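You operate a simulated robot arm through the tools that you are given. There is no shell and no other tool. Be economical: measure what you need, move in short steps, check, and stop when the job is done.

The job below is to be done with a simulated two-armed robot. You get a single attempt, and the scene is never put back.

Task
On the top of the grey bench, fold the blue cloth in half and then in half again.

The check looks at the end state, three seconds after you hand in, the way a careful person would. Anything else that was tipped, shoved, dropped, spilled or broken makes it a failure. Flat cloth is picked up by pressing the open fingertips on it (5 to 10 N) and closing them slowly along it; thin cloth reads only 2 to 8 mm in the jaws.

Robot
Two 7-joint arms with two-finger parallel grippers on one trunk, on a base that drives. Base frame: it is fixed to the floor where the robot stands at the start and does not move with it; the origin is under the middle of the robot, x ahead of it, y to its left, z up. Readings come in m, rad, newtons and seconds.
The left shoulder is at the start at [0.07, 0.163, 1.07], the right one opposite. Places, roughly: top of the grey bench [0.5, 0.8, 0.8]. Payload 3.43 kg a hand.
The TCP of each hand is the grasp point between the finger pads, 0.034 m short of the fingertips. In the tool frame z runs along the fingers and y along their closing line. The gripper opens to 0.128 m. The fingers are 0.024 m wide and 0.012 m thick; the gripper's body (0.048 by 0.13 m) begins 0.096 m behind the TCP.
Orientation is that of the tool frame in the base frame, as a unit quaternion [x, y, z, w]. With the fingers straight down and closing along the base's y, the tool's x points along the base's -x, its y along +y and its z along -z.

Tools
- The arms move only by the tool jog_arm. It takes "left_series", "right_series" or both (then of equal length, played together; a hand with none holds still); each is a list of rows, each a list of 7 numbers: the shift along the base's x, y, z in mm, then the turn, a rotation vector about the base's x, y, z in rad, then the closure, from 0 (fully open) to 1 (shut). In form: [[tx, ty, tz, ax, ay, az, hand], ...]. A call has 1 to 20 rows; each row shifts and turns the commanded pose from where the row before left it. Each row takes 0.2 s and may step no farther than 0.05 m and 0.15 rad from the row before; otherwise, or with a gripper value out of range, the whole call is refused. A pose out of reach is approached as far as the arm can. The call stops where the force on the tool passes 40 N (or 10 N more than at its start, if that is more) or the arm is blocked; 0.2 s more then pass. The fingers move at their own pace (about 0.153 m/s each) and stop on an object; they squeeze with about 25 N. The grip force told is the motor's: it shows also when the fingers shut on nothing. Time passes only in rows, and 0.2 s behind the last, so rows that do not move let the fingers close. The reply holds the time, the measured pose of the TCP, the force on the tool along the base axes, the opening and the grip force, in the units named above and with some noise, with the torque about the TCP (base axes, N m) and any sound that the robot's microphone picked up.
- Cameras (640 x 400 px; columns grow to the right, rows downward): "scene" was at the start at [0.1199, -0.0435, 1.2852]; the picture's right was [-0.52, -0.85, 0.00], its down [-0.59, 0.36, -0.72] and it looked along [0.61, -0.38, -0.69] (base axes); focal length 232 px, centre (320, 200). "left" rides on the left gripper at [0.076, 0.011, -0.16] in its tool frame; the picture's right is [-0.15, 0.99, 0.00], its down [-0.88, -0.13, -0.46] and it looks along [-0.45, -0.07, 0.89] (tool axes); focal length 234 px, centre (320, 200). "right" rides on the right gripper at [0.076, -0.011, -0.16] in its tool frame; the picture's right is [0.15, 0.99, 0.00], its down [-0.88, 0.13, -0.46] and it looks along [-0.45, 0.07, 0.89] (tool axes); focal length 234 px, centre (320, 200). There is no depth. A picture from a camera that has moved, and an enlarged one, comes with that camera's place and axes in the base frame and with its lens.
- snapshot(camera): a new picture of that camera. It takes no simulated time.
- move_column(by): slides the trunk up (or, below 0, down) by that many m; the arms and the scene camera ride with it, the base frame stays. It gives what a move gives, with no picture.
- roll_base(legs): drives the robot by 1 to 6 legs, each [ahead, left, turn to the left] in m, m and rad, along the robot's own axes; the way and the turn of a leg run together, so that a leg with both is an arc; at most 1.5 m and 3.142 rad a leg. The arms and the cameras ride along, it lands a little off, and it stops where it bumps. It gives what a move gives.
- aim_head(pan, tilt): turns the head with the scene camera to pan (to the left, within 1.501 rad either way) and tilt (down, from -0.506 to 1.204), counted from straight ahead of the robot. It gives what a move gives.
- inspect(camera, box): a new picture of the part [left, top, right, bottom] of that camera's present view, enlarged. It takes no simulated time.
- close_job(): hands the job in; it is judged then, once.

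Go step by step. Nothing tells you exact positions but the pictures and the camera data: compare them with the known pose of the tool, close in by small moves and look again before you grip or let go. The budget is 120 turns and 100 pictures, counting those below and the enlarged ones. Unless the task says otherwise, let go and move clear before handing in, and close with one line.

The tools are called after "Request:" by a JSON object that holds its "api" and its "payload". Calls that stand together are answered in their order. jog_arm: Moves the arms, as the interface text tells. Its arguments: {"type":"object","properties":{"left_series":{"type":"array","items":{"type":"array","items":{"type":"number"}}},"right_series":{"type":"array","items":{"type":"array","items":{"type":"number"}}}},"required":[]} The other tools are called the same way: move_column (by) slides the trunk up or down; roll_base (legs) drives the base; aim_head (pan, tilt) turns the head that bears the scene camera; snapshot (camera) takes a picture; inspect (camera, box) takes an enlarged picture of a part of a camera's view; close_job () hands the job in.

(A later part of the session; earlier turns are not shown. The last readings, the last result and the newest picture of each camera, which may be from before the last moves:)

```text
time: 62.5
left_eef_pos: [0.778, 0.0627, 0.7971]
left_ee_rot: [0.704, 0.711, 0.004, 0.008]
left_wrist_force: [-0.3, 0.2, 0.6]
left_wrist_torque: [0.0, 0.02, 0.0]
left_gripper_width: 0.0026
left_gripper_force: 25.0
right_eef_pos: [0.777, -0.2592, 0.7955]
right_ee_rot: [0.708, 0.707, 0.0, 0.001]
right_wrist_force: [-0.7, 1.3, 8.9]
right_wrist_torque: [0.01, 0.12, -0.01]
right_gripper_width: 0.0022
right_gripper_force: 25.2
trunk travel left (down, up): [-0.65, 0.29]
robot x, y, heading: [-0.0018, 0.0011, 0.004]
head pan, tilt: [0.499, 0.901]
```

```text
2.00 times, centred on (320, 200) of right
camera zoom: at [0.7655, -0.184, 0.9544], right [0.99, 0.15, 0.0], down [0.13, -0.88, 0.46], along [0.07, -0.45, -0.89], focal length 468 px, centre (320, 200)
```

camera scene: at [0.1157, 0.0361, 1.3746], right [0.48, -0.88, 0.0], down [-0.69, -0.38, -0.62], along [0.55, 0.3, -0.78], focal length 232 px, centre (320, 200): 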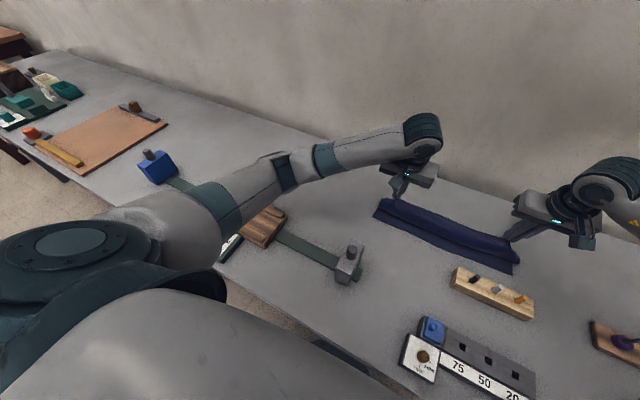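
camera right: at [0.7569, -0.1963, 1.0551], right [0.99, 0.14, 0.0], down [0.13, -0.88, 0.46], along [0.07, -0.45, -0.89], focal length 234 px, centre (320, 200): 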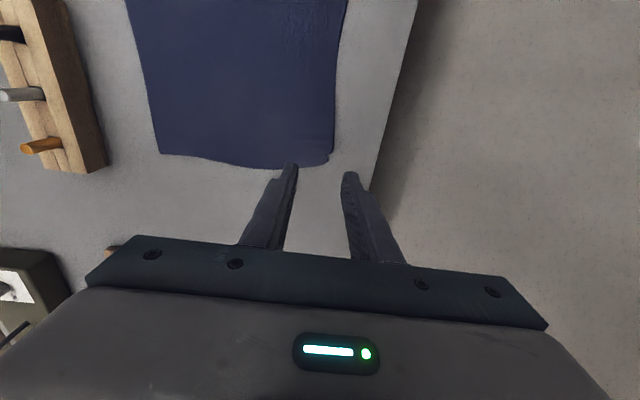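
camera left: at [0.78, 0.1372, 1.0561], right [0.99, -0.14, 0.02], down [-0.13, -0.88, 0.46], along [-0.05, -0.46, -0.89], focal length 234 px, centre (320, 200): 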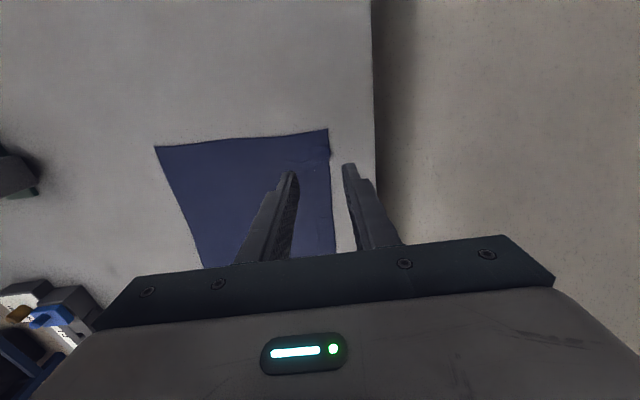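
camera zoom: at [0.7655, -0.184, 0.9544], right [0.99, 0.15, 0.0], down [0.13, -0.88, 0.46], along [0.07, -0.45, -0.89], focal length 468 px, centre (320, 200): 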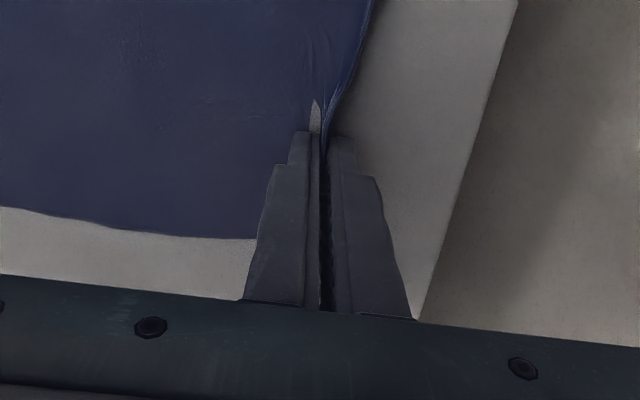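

Both jaws now hold the edge itself. I'll lift along an arc to the top and check.

Request:
{"api": "jog_arm", "payload": {"left_series": [[0, 0, 8, 0, 0, 0, 1], [-3, 0, 12, 0, 0, 0, 1], [-4, 0, 13, 0, 0, 0, 1], [-11, 0, 18, 0, 0, 0, 1], [-12, 0, 18, 0, 0, 0, 1], [-18, 0, 12, 0, 0, 0, 1], [-19, 0, 12, 0, 0, 0, 1], [-17, 0, 3, 0, 0, 0, 1], [-17, 0, 2, 0, 0, 0, 1], [0, 0, 0, 0, 0, 0, 1]], "right_series": [[0, 0, 8, 0, 0, 0, 1], [-3, 0, 12, 0, 0, 0, 1], [-4, 0, 13, 0, 0, 0, 1], [-11, 0, 18, 0, 0, 0, 1], [-12, 0, 18, 0, 0, 0, 1], [-18, 0, 12, 0, 0, 0, 1], [-19, 0, 12, 0, 0, 0, 1], [-17, 0, 3, 0, 0, 0, 1], [-17, 0, 2, 0, 0, 0, 1], [0, 0, 0, 0, 0, 0, 1]]}}

Request:
{"api": "snapshot", "payload": {"camera": "left"}}

Request:
{"api": "snapshot", "payload": {"camera": "right"}}

Request:
{"api": "snapshot", "payload": {"camera": "scene"}}

```text
time: 64.7
left_eef_pos: [0.679, 0.0618, 0.8942]
left_ee_rot: [0.703, 0.711, 0.003, 0.006]
left_wrist_force: [-0.6, -0.6, 0.2]
left_wrist_torque: [0.01, 0.01, 0.0]
left_gripper_width: 0.0026
left_gripper_force: 24.7
right_eef_pos: [0.6783, -0.2614, 0.8914]
right_ee_rot: [0.707, 0.707, 0.0, 0.0]
right_wrist_force: [-0.8, -0.8, -0.8]
right_wrist_torque: [0.02, 0.02, 0.0]
right_gripper_width: 0.0024
right_gripper_force: 25.3
trunk travel left (down, up): [-0.65, 0.29]
robot x, y, heading: [0.0032, -0.0013, 0.0]
head pan, tilt: [0.499, 0.901]
```

```text
42 pictures are left
camera left: at [0.6877, 0.1385, 1.0533], right [0.99, -0.14, 0.01], down [-0.13, -0.88, 0.46], along [-0.05, -0.45, -0.89], focal length 234 px, centre (320, 200)
```

left: 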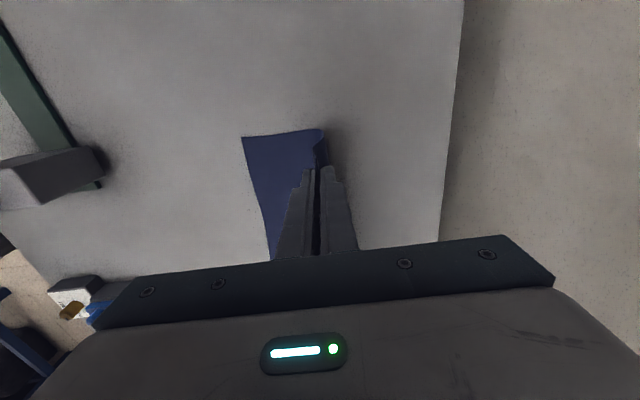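

```text
41 pictures are left
camera right: at [0.6659, -0.1842, 1.0504], right [0.99, 0.15, 0.0], down [0.13, -0.88, 0.46], along [0.07, -0.45, -0.89], focal length 234 px, centre (320, 200)
```

right: 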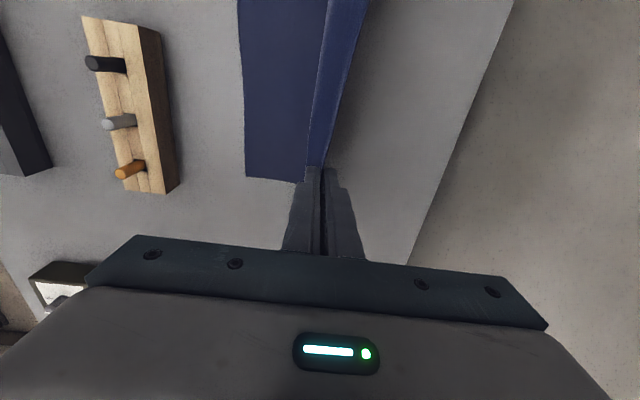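

```text
40 pictures are left
camera scene: at [0.1167, 0.0358, 1.3745], right [0.48, -0.88, 0.0], down [-0.69, -0.38, -0.62], along [0.54, 0.3, -0.78], focal length 232 px, centre (320, 200)
```

scene: 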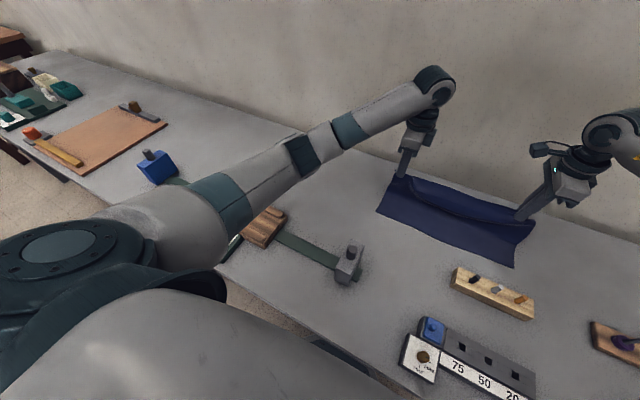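

The fold rises cleanly and cloth leaves the jaws from below. The near edge has slid to x ≈ 0.588, so I'll aim the grip to land at x ≈ 0.615.

Request:
{"api": "jog_arm", "payload": {"left_series": [[-15, 0, -5, 0, 0, 0, 1], [-15, 0, -10, 0, 0, 0, 1], [-14, 0, -18, 0, 0, 0, 1], [-10, 0, -20, 0, 0, 0, 1], [-6, 0, -18, 0, 0, 0, 1], [-4, 0, -12, 0, 0, 0, 1], [0, 0, 0, 0, 0, 0, 1]], "right_series": [[-15, 0, -5, 0, 0, 0, 1], [-15, 0, -10, 0, 0, 0, 1], [-14, 0, -18, 0, 0, 0, 1], [-10, 0, -20, 0, 0, 0, 1], [-6, 0, -16, 0, 0, 0, 1], [-4, 0, -12, 0, 0, 0, 1], [0, 0, 0, 0, 0, 0, 1]]}}

Request:
{"api": "inspect", "payload": {"camera": "left", "box": [160, 70, 480, 270]}}

Request:
{"api": "inspect", "payload": {"camera": "right", "box": [160, 0, 480, 200]}}

```text
time: 66.3
left_eef_pos: [0.6142, 0.062, 0.8118]
left_ee_rot: [0.704, 0.71, 0.004, 0.007]
left_wrist_force: [0.5, 0.3, 0.5]
left_wrist_torque: [0.01, 0.02, -0.02]
left_gripper_width: 0.0026
left_gripper_force: 25.3
right_eef_pos: [0.6147, -0.2614, 0.8086]
right_ee_rot: [0.708, 0.706, 0.001, 0.0]
right_wrist_force: [0.7, 0.1, 0.6]
right_wrist_torque: [-0.01, 0.01, 0.01]
right_gripper_width: 0.0026
right_gripper_force: 25.1
trunk travel left (down, up): [-0.65, 0.29]
robot x, y, heading: [-0.0004, -0.0029, 0.002]
head pan, tilt: [0.499, 0.901]
```

```text
2.00 times, centred on (320, 170) of left
camera zoom: at [0.6216, 0.1389, 0.9704], right [0.99, -0.14, 0.02], down [-0.13, -0.88, 0.46], along [-0.05, -0.46, -0.89], focal length 468 px, centre (320, 260)
```

zoom: 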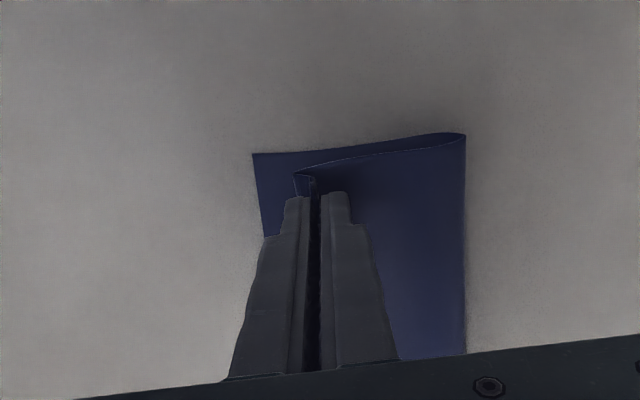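

```text
2.00 times, centred on (320, 100) of right
camera zoom: at [0.6017, -0.1854, 0.9689], right [0.99, 0.15, 0.0], down [0.13, -0.88, 0.46], along [0.07, -0.45, -0.89], focal length 468 px, centre (320, 400)
```

zoom: 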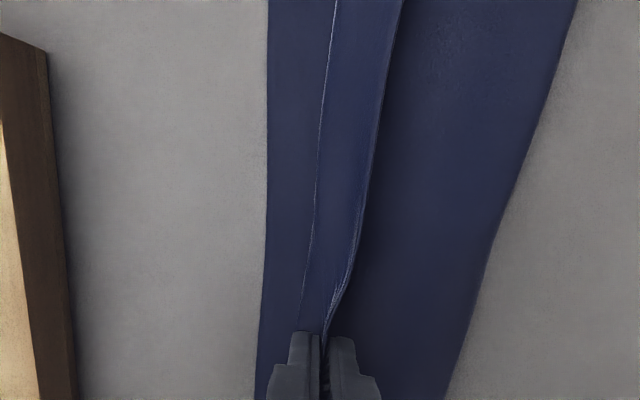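

The fold is clean, but the crease at 0.682 falls short of the ideal ~0.697, so the top layer would overshoot. I'll lift the edge back, drop it more steeply so the slack bellies outward, and then slide it in low.

Request:
{"api": "jog_arm", "payload": {"left_series": [[15, 0, 22, 0, 0, 0, 1], [25, 0, 25, 0, 0, 0, 1], [30, 0, 25, 0, 0, 0, 1], [20, 0, 10, 0, 0, 0, 1], [0, 0, 0, 0, 0, 0, 1], [0, 0, -20, 0, 0, 0, 1], [-5, 0, -25, 0, 0, 0, 1], [-10, 0, -20, 0, 0, 0, 1], [-15, 0, -12, 0, 0, 0, 1], [-20, 0, -5, 0, 0, 0, 1], [-15, 0, 0, 0, 0, 0, 1], [-10, 0, 0, 0, 0, 0, 1], [-6, 0, 0, 0, 0, 0, 1], [0, 0, 0, 0, 0, 0, 1]], "right_series": [[15, 0, 22, 0, 0, 0, 1], [25, 0, 25, 0, 0, 0, 1], [30, 0, 25, 0, 0, 0, 1], [20, 0, 10, 0, 0, 0, 1], [0, 0, 0, 0, 0, 0, 1], [0, 0, -20, 0, 0, 0, 1], [-5, 0, -25, 0, 0, 0, 1], [-10, 0, -20, 0, 0, 0, 1], [-15, 0, -10, 0, 0, 0, 1], [-20, 0, -5, 0, 0, 0, 1], [-15, 0, 0, 0, 0, 0, 1], [-10, 0, 0, 0, 0, 0, 1], [-6, 0, 0, 0, 0, 0, 1], [0, 0, 0, 0, 0, 0, 1]]}}

Request:
{"api": "inspect", "payload": {"camera": "left", "box": [160, 70, 480, 270]}}

Request:
{"api": "inspect", "payload": {"camera": "right", "box": [160, 0, 480, 200]}}

```text
time: 69.3
left_eef_pos: [0.6225, 0.0616, 0.8107]
left_ee_rot: [0.704, 0.71, 0.003, 0.007]
left_wrist_force: [0.0, -0.2, -0.2]
left_wrist_torque: [0.05, 0.0, 0.01]
left_gripper_width: 0.0028
left_gripper_force: 25.2
right_eef_pos: [0.6232, -0.2594, 0.8125]
right_ee_rot: [0.707, 0.707, 0.0, 0.001]
right_wrist_force: [0.3, 0.5, 0.6]
right_wrist_torque: [0.0, 0.03, 0.02]
right_gripper_width: 0.0023
right_gripper_force: 25.3
trunk travel left (down, up): [-0.65, 0.29]
robot x, y, heading: [0.0023, 0.0011, 0.0]
head pan, tilt: [0.499, 0.901]
```

```text
2.00 times, centred on (320, 170) of left
camera zoom: at [0.6301, 0.139, 0.9713], right [0.99, -0.14, 0.02], down [-0.13, -0.88, 0.46], along [-0.05, -0.46, -0.89], focal length 468 px, centre (320, 260)
```

zoom: 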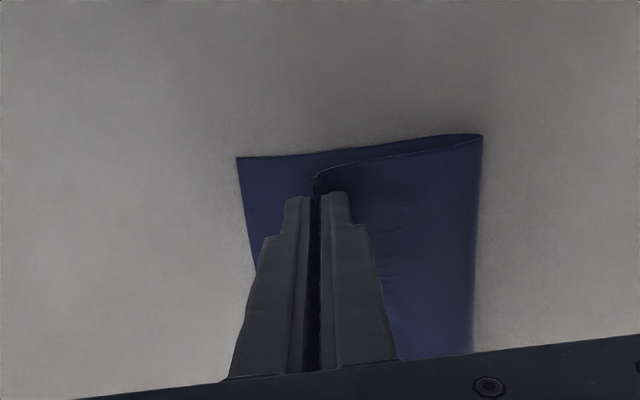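

```text
2.00 times, centred on (320, 100) of right
camera zoom: at [0.6113, -0.1839, 0.9723], right [0.99, 0.15, 0.0], down [0.13, -0.88, 0.46], along [0.07, -0.45, -0.89], focal length 468 px, centre (320, 400)
```

zoom: 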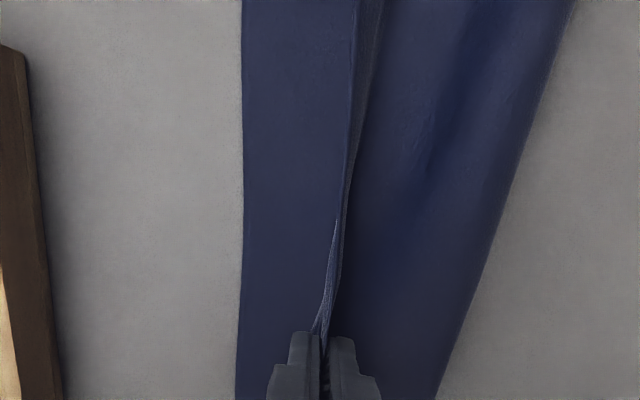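

The crease is now at 0.699, so the bottom layer is exactly half. I'll lower to the surface, open slowly while shifting −x so the tail falls toward the near edge, and lift off.

Request:
{"api": "jog_arm", "payload": {"left_series": [[0, 0, -6, 0, 0, 0, 1], [0, 0, -5, 0, 0, 0, 1], [-1, 0, 0, 0, 0, 0, 0.97], [-1.5, 0, 0, 0, 0, 0, 0.94], [-1.5, 0, 0, 0, 0, 0, 0.91], [-1.5, 0, 0, 0, 0, 0, 0.88], [-1.5, 0, 0, 0, 0, 0, 0.85], [0, 0, 0, 0, 0, 0, 0.85], [0, 0, 10, 0, 0, 0, 0.85], [0, 0, 20, 0, 0, 0, 0.85], [0, 0, 30, 0, 0, 0, 0.85], [0, 0, 30, 0, 0, 0, 0.85], [0, 0, 0, 0, 0, 0, 0.85]], "right_series": [[0, 0, -7, 0, 0, 0, 1], [0, 0, -6, 0, 0, 0, 1], [-1, 0, 0, 0, 0, 0, 0.97], [-1.5, 0, 0, 0, 0, 0, 0.94], [-1.5, 0, 0, 0, 0, 0, 0.91], [-1.5, 0, 0, 0, 0, 0, 0.88], [-1.5, 0, 0, 0, 0, 0, 0.85], [0, 0, 0, 0, 0, 0, 0.85], [0, 0, 10, 0, 0, 0, 0.85], [0, 0, 20, 0, 0, 0, 0.85], [0, 0, 30, 0, 0, 0, 0.85], [0, 0, 30, 0, 0, 0, 0.85], [0, 0, 0, 0, 0, 0, 0.85]]}}

Request:
{"api": "inspect", "payload": {"camera": "left", "box": [160, 70, 480, 270]}}

Request:
{"api": "inspect", "payload": {"camera": "right", "box": [160, 0, 480, 200]}}

```text
time: 72.1
left_eef_pos: [0.6162, 0.0626, 0.8887]
left_ee_rot: [0.704, 0.71, 0.003, 0.006]
left_wrist_force: [-0.1, 0.4, 0.5]
left_wrist_torque: [0.01, -0.03, 0.0]
left_gripper_width: 0.0192
left_gripper_force: 0.0
right_eef_pos: [0.6148, -0.2574, 0.8893]
right_ee_rot: [0.708, 0.706, 0.0, 0.001]
right_wrist_force: [0.2, 0.0, -0.8]
right_wrist_torque: [0.01, -0.02, -0.01]
right_gripper_width: 0.0192
right_gripper_force: 0.2
trunk travel left (down, up): [-0.65, 0.29]
robot x, y, heading: [0.0017, 0.0014, 0.004]
head pan, tilt: [0.499, 0.901]
```

```text
2.00 times, centred on (320, 170) of left
camera zoom: at [0.6243, 0.1389, 1.0489], right [0.99, -0.14, 0.01], down [-0.13, -0.88, 0.46], along [-0.05, -0.46, -0.89], focal length 468 px, centre (320, 260)
```

zoom: 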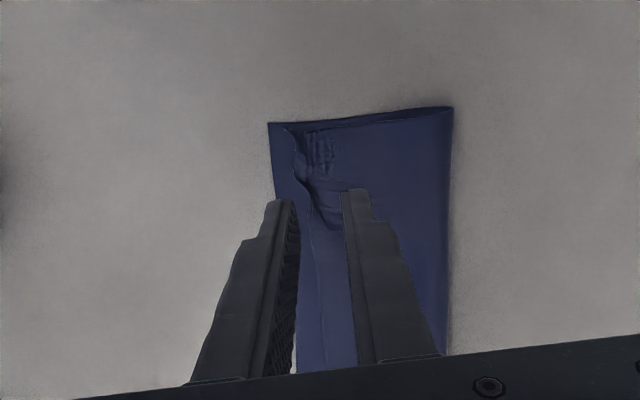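

```text
2.00 times, centred on (320, 100) of right
camera zoom: at [0.6042, -0.1821, 1.0487], right [0.99, 0.15, 0.0], down [0.13, -0.88, 0.46], along [0.07, -0.45, -0.89], focal length 468 px, centre (320, 400)
```

zoom: 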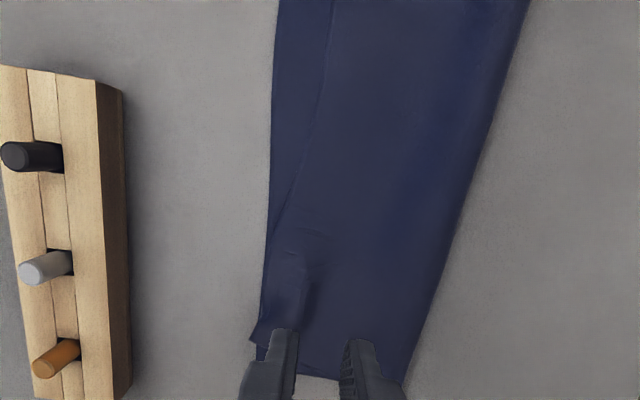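

The top edge fell toward the near edge nicely. I'll lift the hands clear and look at the whole cloth.

Request:
{"api": "jog_arm", "payload": {"left_series": [[0, 30, 40, 0, 0, 0, 0.85], [0, 30, 40, 0, 0, 0, 0.85], [0, 30, 30, 0, 0, 0, 0.85], [0, 0, 0, 0, 0, 0, 0.85]], "right_series": [[0, -30, 40, 0, 0, 0, 0.85], [0, -30, 40, 0, 0, 0, 0.85], [0, -30, 30, 0, 0, 0, 0.85], [0, 0, 0, 0, 0, 0, 0.85]]}}

Request:
{"api": "aim_head", "payload": {"pan": -0.1, "tilt": 0.9}}

Request:
{"api": "inspect", "payload": {"camera": "scene", "box": [160, 80, 480, 280]}}

Request:
{"api": "snapshot", "payload": {"camera": "left"}}

```text
time: 73.1
left_eef_pos: [0.6167, 0.1539, 0.9973]
left_ee_rot: [0.704, 0.71, 0.003, 0.006]
left_wrist_force: [0.1, -0.2, -0.9]
left_wrist_torque: [0.01, 0.01, 0.01]
left_gripper_width: 0.019
left_gripper_force: 0.1
right_eef_pos: [0.6157, -0.3489, 0.9992]
right_ee_rot: [0.707, 0.708, 0.0, 0.0]
right_wrist_force: [0.4, 0.7, 0.4]
right_wrist_torque: [0.01, 0.02, 0.0]
right_gripper_width: 0.0194
right_gripper_force: 0.0
trunk travel left (down, up): [-0.65, 0.29]
robot x, y, heading: [-0.0014, 0.0027, 0.003]
head pan, tilt: [0.499, 0.901]
```

```text
time: 74.1
left_eef_pos: [0.6166, 0.1537, 0.9968]
left_ee_rot: [0.704, 0.711, 0.004, 0.007]
left_wrist_force: [0.0, -0.4, -0.5]
left_wrist_torque: [0.0, 0.0, 0.0]
left_gripper_width: 0.0193
left_gripper_force: 0.0
right_eef_pos: [0.617, -0.3484, 0.999]
right_ee_rot: [0.708, 0.706, 0.001, 0.0]
right_wrist_force: [-0.2, 0.0, 0.3]
right_wrist_torque: [-0.03, 0.02, 0.0]
right_gripper_width: 0.019
right_gripper_force: 0.1
trunk travel left (down, up): [-0.65, 0.29]
robot x, y, heading: [0.0034, 0.0038, -0.001]
head pan, tilt: [-0.099, 0.901]
```

```text
2.00 times, centred on (320, 180) of scene
camera zoom: at [0.1251, -0.0076, 1.3745], right [-0.1, -1.0, 0.0], down [-0.78, 0.08, -0.62], along [0.62, -0.06, -0.78], focal length 464 px, centre (320, 240)
```

zoom: 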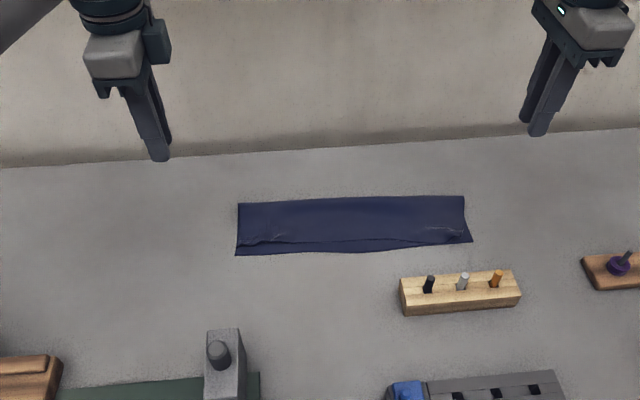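

```text
32 pictures are left
camera left: at [0.6241, 0.2303, 1.1577], right [0.99, -0.14, 0.02], down [-0.13, -0.88, 0.46], along [-0.05, -0.46, -0.89], focal length 234 px, centre (320, 200)
```

left: 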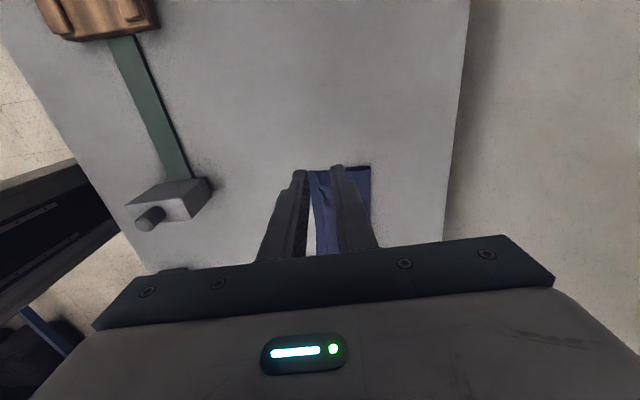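

The first fold is good: the edges match within about 1 cm. For the second fold the right hand will bring the right short edge over to the left one. I'll turn it so the fingers close across that edge and park the left hand out of the way.

Request:
{"api": "jog_arm", "payload": {"left_series": [[0, 30, 0, 0, 0, 0, 0.7], [0, 30, 0, 0, 0, 0, 0.7], [0, 30, 0, 0, 0, 0, 0.7], [0, 30, 0, 0, 0, 0, 0.7], [0, 30, 0, 0, 0, 0, 0.7], [0, 0, 0, 0, 0, 0, 0.7], [0, 0, 0, 0, 0, 0, 0.7], [0, 0, 0, 0, 0, 0, 0.7], [0, 0, 0, 0, 0, 0, 0.7], [0, 0, 0, 0, 0, 0, 0.7], [0, 0, 0, 0, 0, 0, 0.7], [0, 0, 0, 0, 0, 0, 0.7], [0, 0, 0, 0, 0, 0, 0.7], [0, 0, 0, 0, 0, 0, 0.7]], "right_series": [[5, 0, 0, 0, 0, 0.1428, 0.7], [5, 0, 0, 0, 0, 0.1428, 0.7], [5, 0, 0, 0, 0, 0.1428, 0.7], [5, 0, 0, 0, 0, 0.1428, 0.7], [3, 0, 0, 0, 0, 0.1428, 0.7], [0, 10, 0, 0, 0, 0.1428, 0.7], [0, 10, 0, 0, 0, 0.1428, 0.7], [0, 10, 0, 0, 0, 0.1428, 0.7], [0, 10, 0, 0, 0, 0.1428, 0.7], [0, 9, 0, 0, 0, 0.1428, 0.7], [0, 0, 0, 0, 0, 0.1428, 0.7], [0, 0, -40, 0, 0, 0, 0.7], [0, 0, -50, 0, 0, 0, 0.7], [0, 0, 0, 0, 0, 0, 0.7]]}}

Request:
{"api": "snapshot", "payload": {"camera": "right"}}

```text
time: 77.1
left_eef_pos: [0.6156, 0.3029, 0.999]
left_ee_rot: [0.704, 0.71, 0.004, 0.007]
left_wrist_force: [0.1, 0.4, -0.5]
left_wrist_torque: [-0.01, -0.01, 0.05]
left_gripper_width: 0.0382
left_gripper_force: 0.1
right_eef_pos: [0.6369, -0.3013, 0.9083]
right_ee_rot: [0.0, 1.0, 0.001, 0.0]
right_wrist_force: [0.1, 0.0, 0.2]
right_wrist_torque: [-0.01, -0.02, 0.01]
right_gripper_width: 0.0383
right_gripper_force: 0.0
trunk travel left (down, up): [-0.65, 0.29]
robot x, y, heading: [0.0026, -0.0017, -0.0]
head pan, tilt: [-0.099, 0.901]
```

```text
31 pictures are left
camera right: at [0.5615, -0.3128, 1.0672], right [-0.15, 0.99, 0.0], down [0.88, 0.13, 0.46], along [0.45, 0.07, -0.89], focal length 234 px, centre (320, 200)
```

right: 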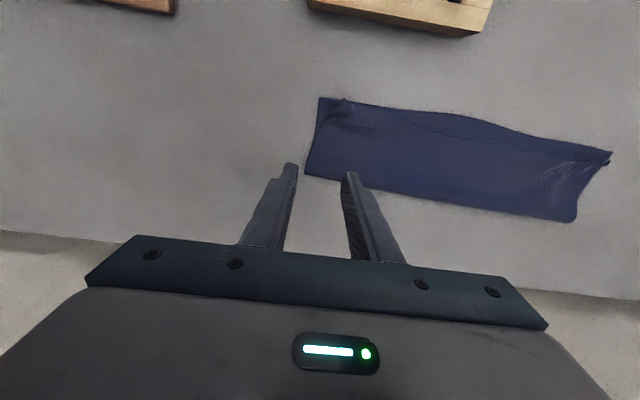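

The right short edge runs from (0.579, −0.310) to (0.679, −0.315). I'll centre on its middle with the outer finger just beyond the edge and lower.

Request:
{"api": "jog_arm", "payload": {"right_series": [[-8, 3, -30, 0, 0, 0, 0.7], [0, 0, -40, 0, 0, 0, 0.7], [0, 0, -30, 0, 0, 0, 0.7], [0, 0, -8, 0, 0, 0, 0.7], [0, 0, -3, 0, 0, 0, 0.7], [0, 0, -1, 0, 0, 0, 0.7], [0, 0, 0, 0, 0, 0, 0.7]]}}

Request:
{"api": "inspect", "payload": {"camera": "right", "box": [160, 70, 480, 270]}}

```text
time: 78.7
left_eef_pos: [0.6158, 0.3038, 0.9996]
left_ee_rot: [0.704, 0.71, 0.004, 0.009]
left_wrist_force: [0.5, -0.1, -0.1]
left_wrist_torque: [-0.01, 0.0, 0.01]
left_gripper_width: 0.0386
left_gripper_force: 0.1
right_eef_pos: [0.6302, -0.2983, 0.7973]
right_ee_rot: [0.001, 1.0, 0.001, 0.001]
right_wrist_force: [-0.4, 0.4, 0.2]
right_wrist_torque: [-0.03, 0.03, 0.02]
right_gripper_width: 0.0383
right_gripper_force: 0.0
trunk travel left (down, up): [-0.65, 0.29]
robot x, y, heading: [-0.0013, 0.0011, 0.003]
head pan, tilt: [-0.099, 0.901]
```

```text
2.00 times, centred on (320, 170) of right
camera zoom: at [0.5548, -0.3096, 0.9565], right [-0.15, 0.99, 0.0], down [0.88, 0.13, 0.46], along [0.45, 0.07, -0.89], focal length 468 px, centre (320, 260)
```

zoom: 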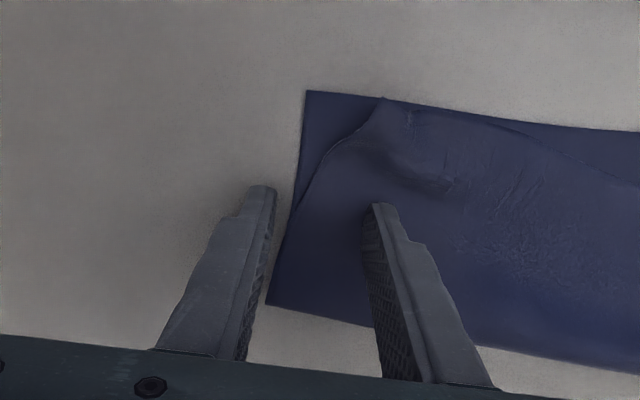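

The hand is in position. I'll press down until there is light contact.

Request:
{"api": "jog_arm", "payload": {"right_series": [[0, 0, -1.5, 0, 0, 0, 0.7], [0, 0, -0.5, 0, 0, 0, 0.7], [0, 0, 0, 0, 0, 0, 0.7]]}}

```text
time: 79.5
left_eef_pos: [0.6155, 0.3031, 0.9988]
left_ee_rot: [0.704, 0.71, 0.003, 0.007]
left_wrist_force: [-0.6, 0.5, -0.5]
left_wrist_torque: [-0.02, 0.01, -0.02]
left_gripper_width: 0.0384
left_gripper_force: 0.0
right_eef_pos: [0.6311, -0.2981, 0.7973]
right_ee_rot: [0.001, 1.0, 0.001, -0.001]
right_wrist_force: [0.8, 0.6, 2.0]
right_wrist_torque: [0.05, -0.01, 0.0]
right_gripper_width: 0.0384
right_gripper_force: 0.1
trunk travel left (down, up): [-0.65, 0.29]
robot x, y, heading: [0.0011, 0.0019, 0.002]
head pan, tilt: [-0.099, 0.901]
```

Request:
{"api": "jog_arm", "payload": {"right_series": [[0, 0, -1, 0, 0, 0, 0.7], [0, 0, 0, 0, 0, 0, 0.7]]}}

```text
time: 80.1
left_eef_pos: [0.6167, 0.304, 0.9998]
left_ee_rot: [0.704, 0.71, 0.004, 0.008]
left_wrist_force: [0.1, -0.5, -0.3]
left_wrist_torque: [0.03, -0.01, 0.0]
left_gripper_width: 0.0386
left_gripper_force: 0.0
right_eef_pos: [0.6311, -0.2991, 0.7958]
right_ee_rot: [0.0, 1.0, 0.001, 0.0]
right_wrist_force: [1.6, -0.4, 6.5]
right_wrist_torque: [0.16, -0.06, -0.02]
right_gripper_width: 0.0384
right_gripper_force: 0.0
trunk travel left (down, up): [-0.65, 0.29]
robot x, y, heading: [0.0004, -0.0013, -0.0]
head pan, tilt: [-0.099, 0.901]
```

Request:
{"api": "jog_arm", "payload": {"right_series": [[0, 0, -0.5, 0, 0, 0, 0.7], [0, 0, 0, 0, 0, 0, 0.72], [0, -0.5, 0, 0, 0, 0, 0.74], [0, -0.5, 0, 0, 0, 0, 0.76], [0, -0.5, 0, 0, 0, 0, 0.78], [0, -0.5, 0, 0, 0, 0, 0.8], [0, -0.5, 0, 0, 0, 0, 0.82], [0, -0.5, 0, 0, 0, 0, 0.84], [0, -0.5, 0, 0, 0, 0, 0.86], [0, -0.5, 0, 0, 0, 0, 0.88], [0, 0, 0, 0, 0, 0, 0.9], [0, 0, 0, 0, 0, 0, 0.92], [0, 0, 0, 0, 0, 0, 0.94], [0, 0, 0, 0, 0, 0, 0.96], [0, 0, 0, 0, 0, 0, 0.98], [0, 0, 0, 0, 0, 0, 1], [0, 0, 0, 0, 0, 0, 1]]}}

Request:
{"api": "inspect", "payload": {"camera": "right", "box": [160, 70, 480, 270]}}

```text
time: 83.7
left_eef_pos: [0.6141, 0.3043, 1.0008]
left_ee_rot: [0.704, 0.71, 0.004, 0.007]
left_wrist_force: [0.0, 1.0, 0.3]
left_wrist_torque: [0.01, -0.02, 0.04]
left_gripper_width: 0.0385
left_gripper_force: 0.0
right_eef_pos: [0.63, -0.3004, 0.7957]
right_ee_rot: [0.001, 1.0, 0.0, 0.001]
right_wrist_force: [1.2, 3.7, 17.8]
right_wrist_torque: [0.29, -0.04, 0.0]
right_gripper_width: 0.0083
right_gripper_force: 24.9
trunk travel left (down, up): [-0.65, 0.29]
robot x, y, heading: [-0.0034, -0.0025, 0.008]
head pan, tilt: [-0.099, 0.901]
```

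```text
2.00 times, centred on (320, 170) of right
camera zoom: at [0.5534, -0.312, 0.9548], right [-0.15, 0.99, 0.0], down [0.88, 0.13, 0.46], along [0.45, 0.07, -0.89], focal length 468 px, centre (320, 260)
```

zoom: 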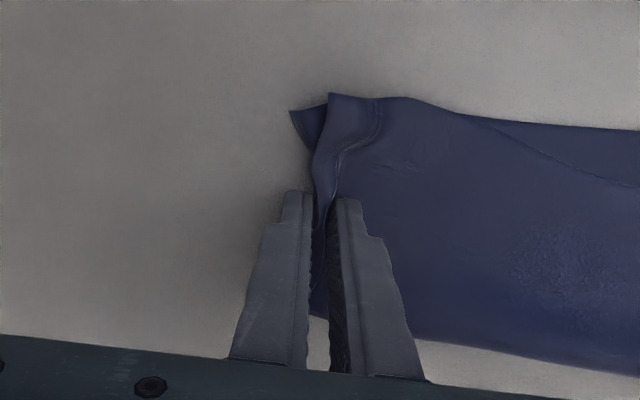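

The jaws read 8.3 mm, so several layers are gripped. I'll do a test lift.

Request:
{"api": "jog_arm", "payload": {"right_series": [[0, 0, 8, 0, 0, 0, 1], [0, 3, 12, 0, 0, 0, 1], [0, 5, 15, 0, 0, 0, 1], [0, 8, 15, 0, 0, 0, 1], [0, 0, 0, 0, 0, 0, 1]]}}

Request:
{"api": "inspect", "payload": {"camera": "right", "box": [160, 50, 560, 300]}}

Request:
{"api": "inspect", "payload": {"camera": "scene", "box": [160, 80, 480, 280]}}

```text
time: 84.9
left_eef_pos: [0.6168, 0.3029, 0.999]
left_ee_rot: [0.704, 0.71, 0.004, 0.007]
left_wrist_force: [0.9, 0.0, -1.0]
left_wrist_torque: [0.0, 0.0, -0.02]
left_gripper_width: 0.0385
left_gripper_force: 0.1
right_eef_pos: [0.6296, -0.2864, 0.844]
right_ee_rot: [0.001, 1.0, 0.001, 0.0]
right_wrist_force: [0.2, -0.2, 0.2]
right_wrist_torque: [0.01, 0.0, -0.05]
right_gripper_width: 0.007
right_gripper_force: 25.1
trunk travel left (down, up): [-0.65, 0.29]
robot x, y, heading: [-0.0001, 0.002, 0.001]
head pan, tilt: [-0.099, 0.901]
```

```text
1.60 times, centred on (360, 175) of right
camera zoom: at [0.5537, -0.2968, 1.0033], right [-0.15, 0.99, 0.0], down [0.88, 0.13, 0.46], along [0.45, 0.07, -0.89], focal length 375 px, centre (256, 240)
```

zoom: 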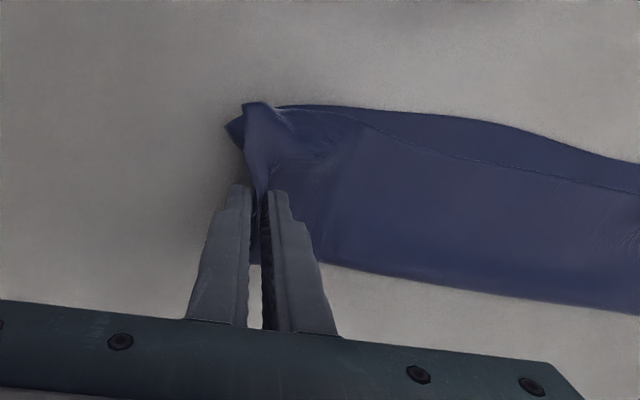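

```text
2.00 times, centred on (320, 180) of scene
camera zoom: at [0.125, -0.0078, 1.3745], right [-0.1, -1.0, 0.0], down [-0.78, 0.08, -0.62], along [0.62, -0.06, -0.78], focal length 464 px, centre (320, 240)
```

zoom: 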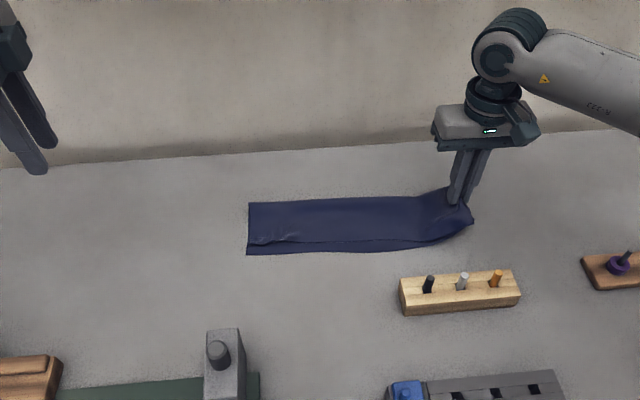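

Both layers are held, and the cloth's left edge is now at y ≈ 0.07. I'll raise the grip over the midline at y ≈ −0.12, then drop steeply and slide in low toward the left edge.

Request:
{"api": "jog_arm", "payload": {"right_series": [[0, 15, 25, 0, 0, 0, 1], [0, 20, 28, 0, 0, 0, 1], [0, 25, 25, 0, 0, 0, 1], [0, 30, 20, 0, 0, 0, 1], [0, 35, 17, 0, 0, 0, 1], [0, 40, 10, 0, 0, 0, 1], [0, 0, 0, 0, 0, 0, 1], [0, 0, 0, 0, 0, 0, 1]]}}

Request:
{"api": "inspect", "payload": {"camera": "scene", "box": [160, 80, 480, 280]}}

```text
time: 86.7
left_eef_pos: [0.616, 0.3038, 0.9995]
left_ee_rot: [0.704, 0.71, 0.003, 0.007]
left_wrist_force: [-0.5, 0.3, 0.4]
left_wrist_torque: [0.01, 0.02, 0.0]
left_gripper_width: 0.0383
left_gripper_force: 0.0
right_eef_pos: [0.6304, -0.1188, 0.9668]
right_ee_rot: [0.0, 1.0, 0.0, 0.0]
right_wrist_force: [0.6, -0.4, -0.9]
right_wrist_torque: [-0.02, 0.01, -0.03]
right_gripper_width: 0.0071
right_gripper_force: 25.3
trunk travel left (down, up): [-0.65, 0.29]
robot x, y, heading: [0.0009, 0.0019, 0.003]
head pan, tilt: [-0.099, 0.901]
```

```text
2.00 times, centred on (320, 180) of scene
camera zoom: at [0.125, -0.007, 1.3745], right [-0.1, -1.0, 0.0], down [-0.78, 0.08, -0.62], along [0.62, -0.06, -0.78], focal length 464 px, centre (320, 240)
```

zoom: 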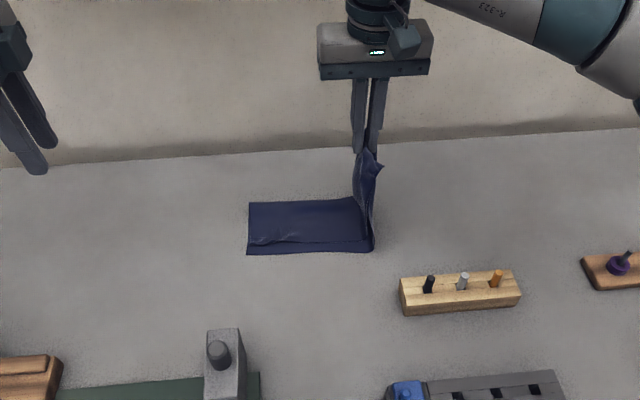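

The cloth is standing up at its midline. I'll lower it steeply and then slide the edge to the left.

Request:
{"api": "jog_arm", "payload": {"right_series": [[0, -16, -20, 0, 0, 0, 1], [0, 0, -25, 0, 0, 0, 1], [0, 5, -28, 0, 0, 0, 1], [0, 15, -25, 0, 0, 0, 1], [0, 25, -22, 0, 0, 0, 1], [0, 30, -15, 0, 0, 0, 1], [0, 32, -8, 0, 0, 0, 1], [0, 30, -3, 0, 0, 0, 1], [0, 20, 0, 0, 0, 0, 1], [0, 15, 0, 0, 0, 0, 1], [0, 0, 0, 0, 0, 0, 1]]}}

Request:
{"api": "inspect", "payload": {"camera": "scene", "box": [160, 80, 480, 280]}}

Request:
{"api": "snapshot", "payload": {"camera": "right"}}

```text
time: 89.1
left_eef_pos: [0.6154, 0.3028, 0.9993]
left_ee_rot: [0.704, 0.71, 0.005, 0.007]
left_wrist_force: [-0.2, 0.8, 0.2]
left_wrist_torque: [0.0, 0.0, -0.02]
left_gripper_width: 0.0384
left_gripper_force: 0.0
right_eef_pos: [0.6313, 0.0354, 0.8226]
right_ee_rot: [0.001, 1.0, 0.001, 0.0]
right_wrist_force: [-0.8, 0.3, -0.2]
right_wrist_torque: [0.01, -0.05, -0.04]
right_gripper_width: 0.0071
right_gripper_force: 25.1
trunk travel left (down, up): [-0.65, 0.29]
robot x, y, heading: [0.0002, 0.0004, 0.003]
head pan, tilt: [-0.099, 0.901]
```

```text
2.00 times, centred on (320, 180) of scene
camera zoom: at [0.1249, -0.008, 1.3745], right [-0.1, -1.0, 0.0], down [-0.78, 0.08, -0.62], along [0.62, -0.06, -0.78], focal length 464 px, centre (320, 240)
```

zoom: 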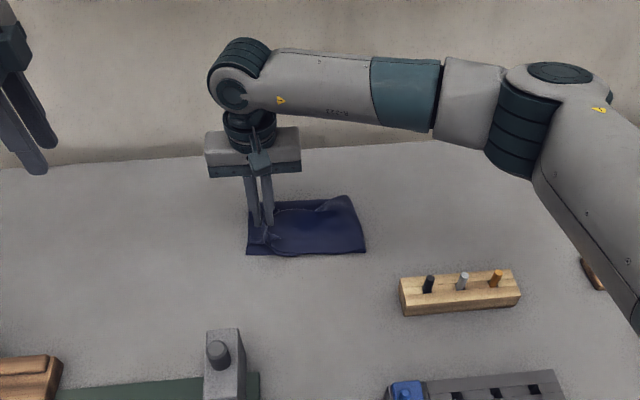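

```text
24 pictures are left
camera right: at [0.5548, 0.024, 0.9822], right [-0.14, 0.99, 0.0], down [0.88, 0.13, 0.46], along [0.45, 0.07, -0.89], focal length 234 px, centre (320, 200)
```

right: 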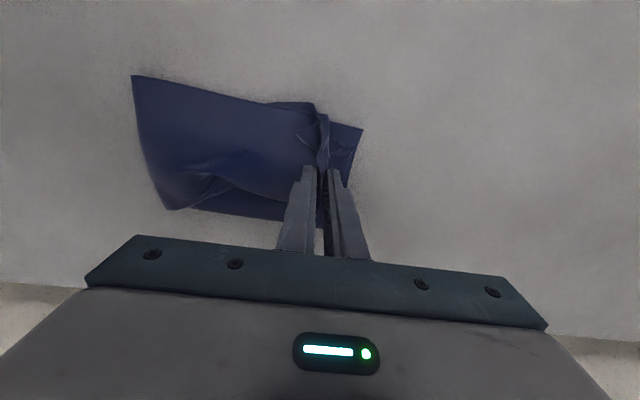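

The second fold is nearly in place. The top half sits about 12 mm too far toward −x and 15 mm short in y, so I'll correct both, lower, and look.

Request:
{"api": "jog_arm", "payload": {"right_series": [[6, 5, 6, 0, 0, 0, 1], [6, 6, 0, 0, 0, 0, 1], [2, 5, -6, 0, 0, 0, 1], [0, 0, -10, 0, 0, 0, 1], [0, 0, -8, 0, 0, 0, 1], [0, 0, 0, 0, 0, 0, 1]]}}

Request:
{"api": "inspect", "payload": {"camera": "right", "box": [80, 40, 480, 290]}}

```text
time: 90.5
left_eef_pos: [0.6167, 0.3027, 0.9975]
left_ee_rot: [0.704, 0.71, 0.004, 0.007]
left_wrist_force: [0.2, 0.4, 0.2]
left_wrist_torque: [-0.02, -0.01, -0.01]
left_gripper_width: 0.0385
left_gripper_force: 0.1
right_eef_pos: [0.6437, 0.0525, 0.8056]
right_ee_rot: [0.001, 1.0, 0.001, 0.0]
right_wrist_force: [-0.4, 0.6, 0.4]
right_wrist_torque: [0.01, -0.03, 0.0]
right_gripper_width: 0.0073
right_gripper_force: 24.5
trunk travel left (down, up): [-0.65, 0.29]
robot x, y, heading: [-0.0011, -0.0008, 0.002]
head pan, tilt: [-0.099, 0.901]
```

```text
1.60 times, centred on (280, 165) of right
camera zoom: at [0.568, 0.0407, 0.9654], right [-0.15, 0.99, 0.0], down [0.88, 0.13, 0.46], along [0.45, 0.07, -0.89], focal length 375 px, centre (384, 256)
```

zoom: 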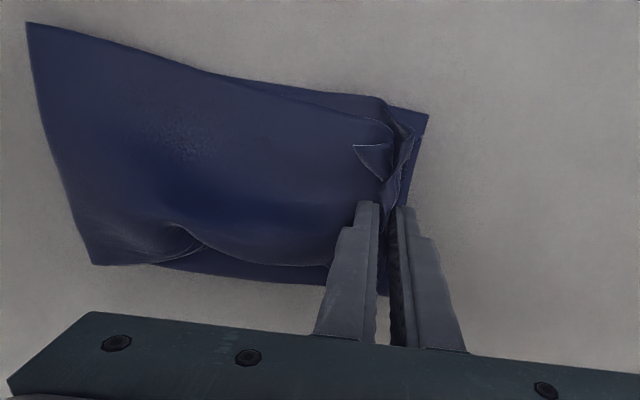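

It aligns well now, with a small ear at one near corner. I'll lower, release slowly while easing to +y, and lift off.

Request:
{"api": "jog_arm", "payload": {"right_series": [[0, 0, -4, 0, 0, 0, 1], [0, 0, 0, 0, 0, 0, 0.97], [0, 1.5, 0, 0, 0, 0, 0.94], [0, 1.5, 0, 0, 0, 0, 0.91], [0, 1.5, 0, 0, 0, 0, 0.88], [0, 1.5, 0, 0, 0, 0, 0.85], [0, 1.5, 0, 0, 0, 0, 0.82], [0, 1.5, 0, 0, 0, 0, 0.8], [0, 0, 0, 0, 0, 0, 0.8], [0, 0, 10, 0, 0, 0, 0.8], [0, 0, 20, 0, 0, 0, 0.8], [0, 0, 40, 0, 0, 0, 0.8], [0, 0, 40, 0, 0, 0, 0.8], [0, -40, 30, 0, 0, 0, 0.8], [0, -40, 0, 0, 0, 0, 0.8], [0, -40, 0, 0, 0, 0, 0.8], [0, -40, 0, 0, 0, 0, 0.8], [0, 0, 0, 0, 0, 0, 0.8]]}}

Request:
{"api": "inspect", "payload": {"camera": "scene", "box": [240, 140, 400, 240]}}

Request:
{"api": "snapshot", "payload": {"camera": "right"}}

```text
time: 94.3
left_eef_pos: [0.6156, 0.3043, 0.9985]
left_ee_rot: [0.704, 0.71, 0.003, 0.008]
left_wrist_force: [-0.1, -0.2, 0.7]
left_wrist_torque: [-0.02, 0.03, -0.01]
left_gripper_width: 0.038
left_gripper_force: 0.0
right_eef_pos: [0.6462, -0.0986, 0.9407]
right_ee_rot: [0.0, 1.0, 0.0, 0.0]
right_wrist_force: [0.0, 1.5, 0.6]
right_wrist_torque: [-0.02, -0.02, 0.01]
right_gripper_width: 0.0255
right_gripper_force: 0.0
trunk travel left (down, up): [-0.65, 0.29]
robot x, y, heading: [0.0025, -0.0024, 0.002]
head pan, tilt: [-0.099, 0.901]
```

```text
4.00 times, centred on (320, 190) of scene
camera zoom: at [0.1252, -0.006, 1.3745], right [-0.1, -1.0, 0.0], down [-0.78, 0.08, -0.62], along [0.62, -0.06, -0.78], focal length 928 px, centre (320, 240)
```

zoom: 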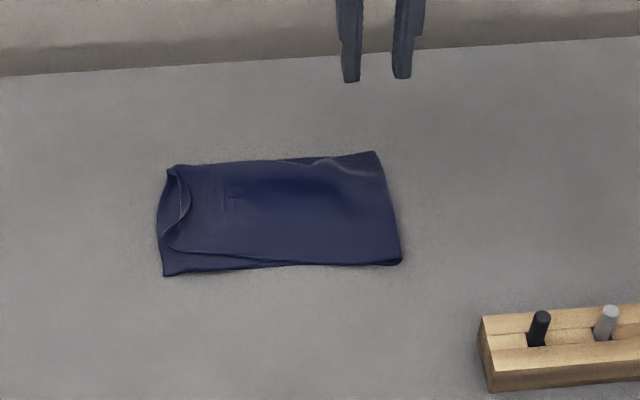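

```text
21 pictures are left
camera right: at [0.57, -0.1103, 1.0998], right [-0.15, 0.99, 0.0], down [0.88, 0.13, 0.46], along [0.45, 0.07, -0.89], focal length 234 px, centre (320, 200)
```

right: 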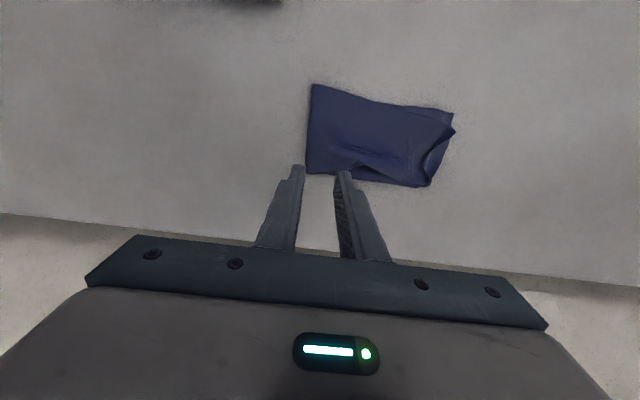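

It is now a neat quarter-size rectangle, with the top edge slightly short or curled on the left side. I'll take a closer look there.

Request:
{"api": "jog_arm", "payload": {"right_series": [[-10, 40, 0, 0, 0, 0, 0.8], [-10, 40, 0, 0, 0, 0, 0.8], [-10, 40, 0, 0, 0, 0, 0.8], [0, 20, 0, 0, 0, 0, 0.8], [0, 0, 0, 0, 0, 0, 0.8]]}}

Request:
{"api": "inspect", "payload": {"camera": "right", "box": [160, 60, 400, 210]}}

```text
time: 95.5
left_eef_pos: [0.6161, 0.3037, 0.9992]
left_ee_rot: [0.704, 0.71, 0.004, 0.006]
left_wrist_force: [1.2, -0.1, -0.1]
left_wrist_torque: [0.01, -0.03, -0.03]
left_gripper_width: 0.0383
left_gripper_force: 0.0
right_eef_pos: [0.614, 0.0413, 0.9408]
right_ee_rot: [0.001, 1.0, 0.001, 0.0]
right_wrist_force: [0.2, -0.3, -0.5]
right_wrist_torque: [-0.02, 0.01, 0.01]
right_gripper_width: 0.0255
right_gripper_force: 0.1
trunk travel left (down, up): [-0.65, 0.29]
robot x, y, heading: [0.0012, 0.0013, -0.0]
head pan, tilt: [-0.099, 0.901]
```

```text
2.67 times, centred on (280, 135) of right
camera zoom: at [0.538, 0.0301, 1.1002], right [-0.14, 0.99, 0.0], down [0.88, 0.13, 0.46], along [0.45, 0.07, -0.89], focal length 624 px, centre (427, 373)
```

zoom: 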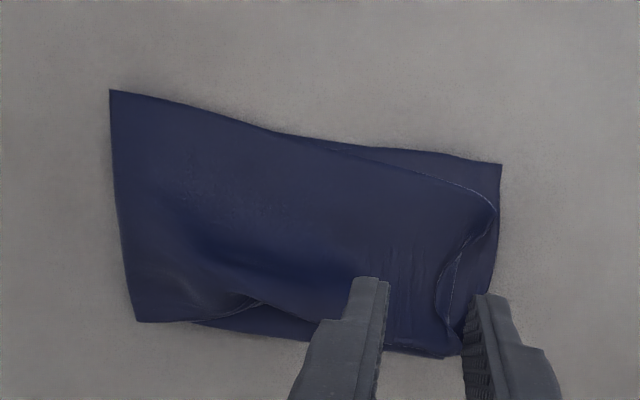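

The fold is sound, but the middle of the top edge is scooped in about 2 cm and there is slack in the sheet. I'll press the closed fingertips lightly near that edge and draw it outward.

Request:
{"api": "jog_arm", "payload": {"right_series": [[20, -8, 0, 0, 0, 0, 1], [16, -4, -40, 0, 0, 0, 1], [0, 0, -40, 0, 0, 0, 1], [0, 0, -40, 0, 0, 0, 1], [0, 0, -15, 0, 0, 0, 1], [0, 0, -4, 0, 0, 0, 1], [0, 0, 0, 0, 0, 0, 1]]}}

```text
time: 97.1
left_eef_pos: [0.6159, 0.3035, 1.0]
left_ee_rot: [0.704, 0.71, 0.004, 0.007]
left_wrist_force: [-0.1, -0.4, -0.4]
left_wrist_torque: [-0.01, 0.0, 0.0]
left_gripper_width: 0.0386
left_gripper_force: 0.1
right_eef_pos: [0.6513, 0.0303, 0.8048]
right_ee_rot: [0.002, 1.0, 0.001, 0.0]
right_wrist_force: [0.2, -0.3, 1.1]
right_wrist_torque: [-0.01, -0.01, 0.03]
right_gripper_width: 0.0
right_gripper_force: 25.1
trunk travel left (down, up): [-0.65, 0.29]
robot x, y, heading: [-0.0034, 0.0021, 0.002]
head pan, tilt: [-0.099, 0.901]
```

Request:
{"api": "jog_arm", "payload": {"right_series": [[0, 0, -2.5, 0, 0, 0, 1], [0, 0, -2, 0, 0, 0, 1], [0, 0, 0, 0, 0, 0, 1]]}}

```text
time: 97.9
left_eef_pos: [0.6155, 0.3039, 0.9989]
left_ee_rot: [0.704, 0.71, 0.004, 0.007]
left_wrist_force: [0.0, 1.1, -0.4]
left_wrist_torque: [0.01, 0.0, -0.02]
left_gripper_width: 0.0385
left_gripper_force: 0.0
right_eef_pos: [0.6507, 0.028, 0.7986]
right_ee_rot: [0.001, 1.0, 0.001, 0.0]
right_wrist_force: [0.7, -0.3, 0.8]
right_wrist_torque: [-0.03, 0.0, -0.04]
right_gripper_width: 0.0
right_gripper_force: 24.9
trunk travel left (down, up): [-0.65, 0.29]
robot x, y, heading: [-0.001, -0.0001, -0.002]
head pan, tilt: [-0.099, 0.901]
```

Almost in contact. I'll go down about a millimetre, make the short drag, and lift.

Request:
{"api": "jog_arm", "payload": {"right_series": [[0, 0, -1.2, 0, 0, 0, 1], [0, 3, 0, 0, 0, 0, 1], [0, 4, 0, 0, 0, 0, 1], [0, 5, 0, 0, 0, 0, 1], [0, 5, 0, 0, 0, 0, 1], [0, 4, 0, 0, 0, 0, 1], [0, 0, 0, 0, 0, 0, 1]]}}

Request:
{"api": "inspect", "payload": {"camera": "right", "box": [80, 40, 480, 290]}}

```text
time: 99.5
left_eef_pos: [0.6149, 0.3025, 1.0]
left_ee_rot: [0.704, 0.711, 0.003, 0.008]
left_wrist_force: [0.2, -0.3, 0.2]
left_wrist_torque: [-0.02, -0.01, 0.01]
left_gripper_width: 0.0384
left_gripper_force: 0.1
right_eef_pos: [0.6499, 0.0477, 0.7979]
right_ee_rot: [0.001, 1.0, 0.001, 0.0]
right_wrist_force: [0.3, -1.7, 4.9]
right_wrist_torque: [-0.05, -0.03, -0.01]
right_gripper_width: 0.0
right_gripper_force: 24.6
trunk travel left (down, up): [-0.65, 0.29]
robot x, y, heading: [-0.0001, 0.0003, -0.003]
head pan, tilt: [-0.099, 0.901]
```

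```text
1.60 times, centred on (280, 165) of right
camera zoom: at [0.5738, 0.0375, 0.9568], right [-0.14, 0.99, 0.0], down [0.88, 0.13, 0.46], along [0.45, 0.07, -0.89], focal length 375 px, centre (384, 256)
```

zoom: 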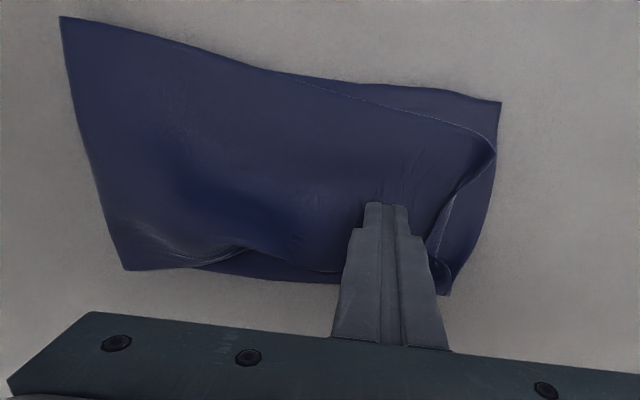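

A gentle drag was made at 5 N. I'll lift off and review the whole.

Request:
{"api": "jog_arm", "payload": {"right_series": [[0, 0, 10, 0, 0, 0, 1], [0, 0, 40, 0, 0, 0, 1], [0, -20, 45, 0, 0, 0, 1], [0, -40, 45, 0, 0, 0, 0.9], [0, -40, 0, 0, 0, 0, 0.8], [0, -40, 0, 0, 0, 0, 0.8], [0, -40, 0, 0, 0, 0, 0.8], [0, 0, 0, 0, 0, 0, 0.8]]}}

Request:
{"api": "inspect", "payload": {"camera": "scene", "box": [240, 140, 400, 240]}}

```text
refused: row 4 steps farther than a row can; nothing moved
```

```text
4.00 times, centred on (320, 190) of scene
camera zoom: at [0.1244, -0.0077, 1.3746], right [-0.1, -1.0, 0.0], down [-0.78, 0.08, -0.62], along [0.62, -0.06, -0.78], focal length 928 px, centre (320, 240)
```

zoom: 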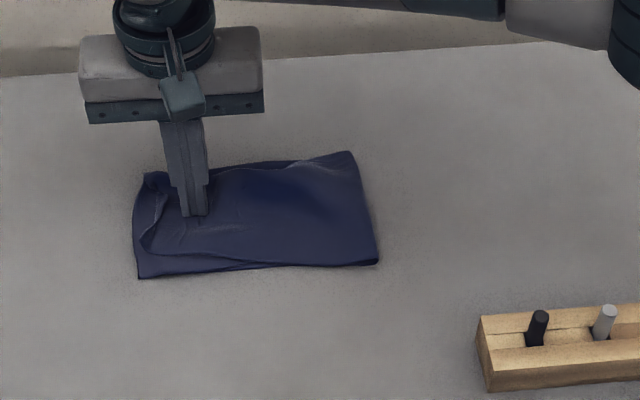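

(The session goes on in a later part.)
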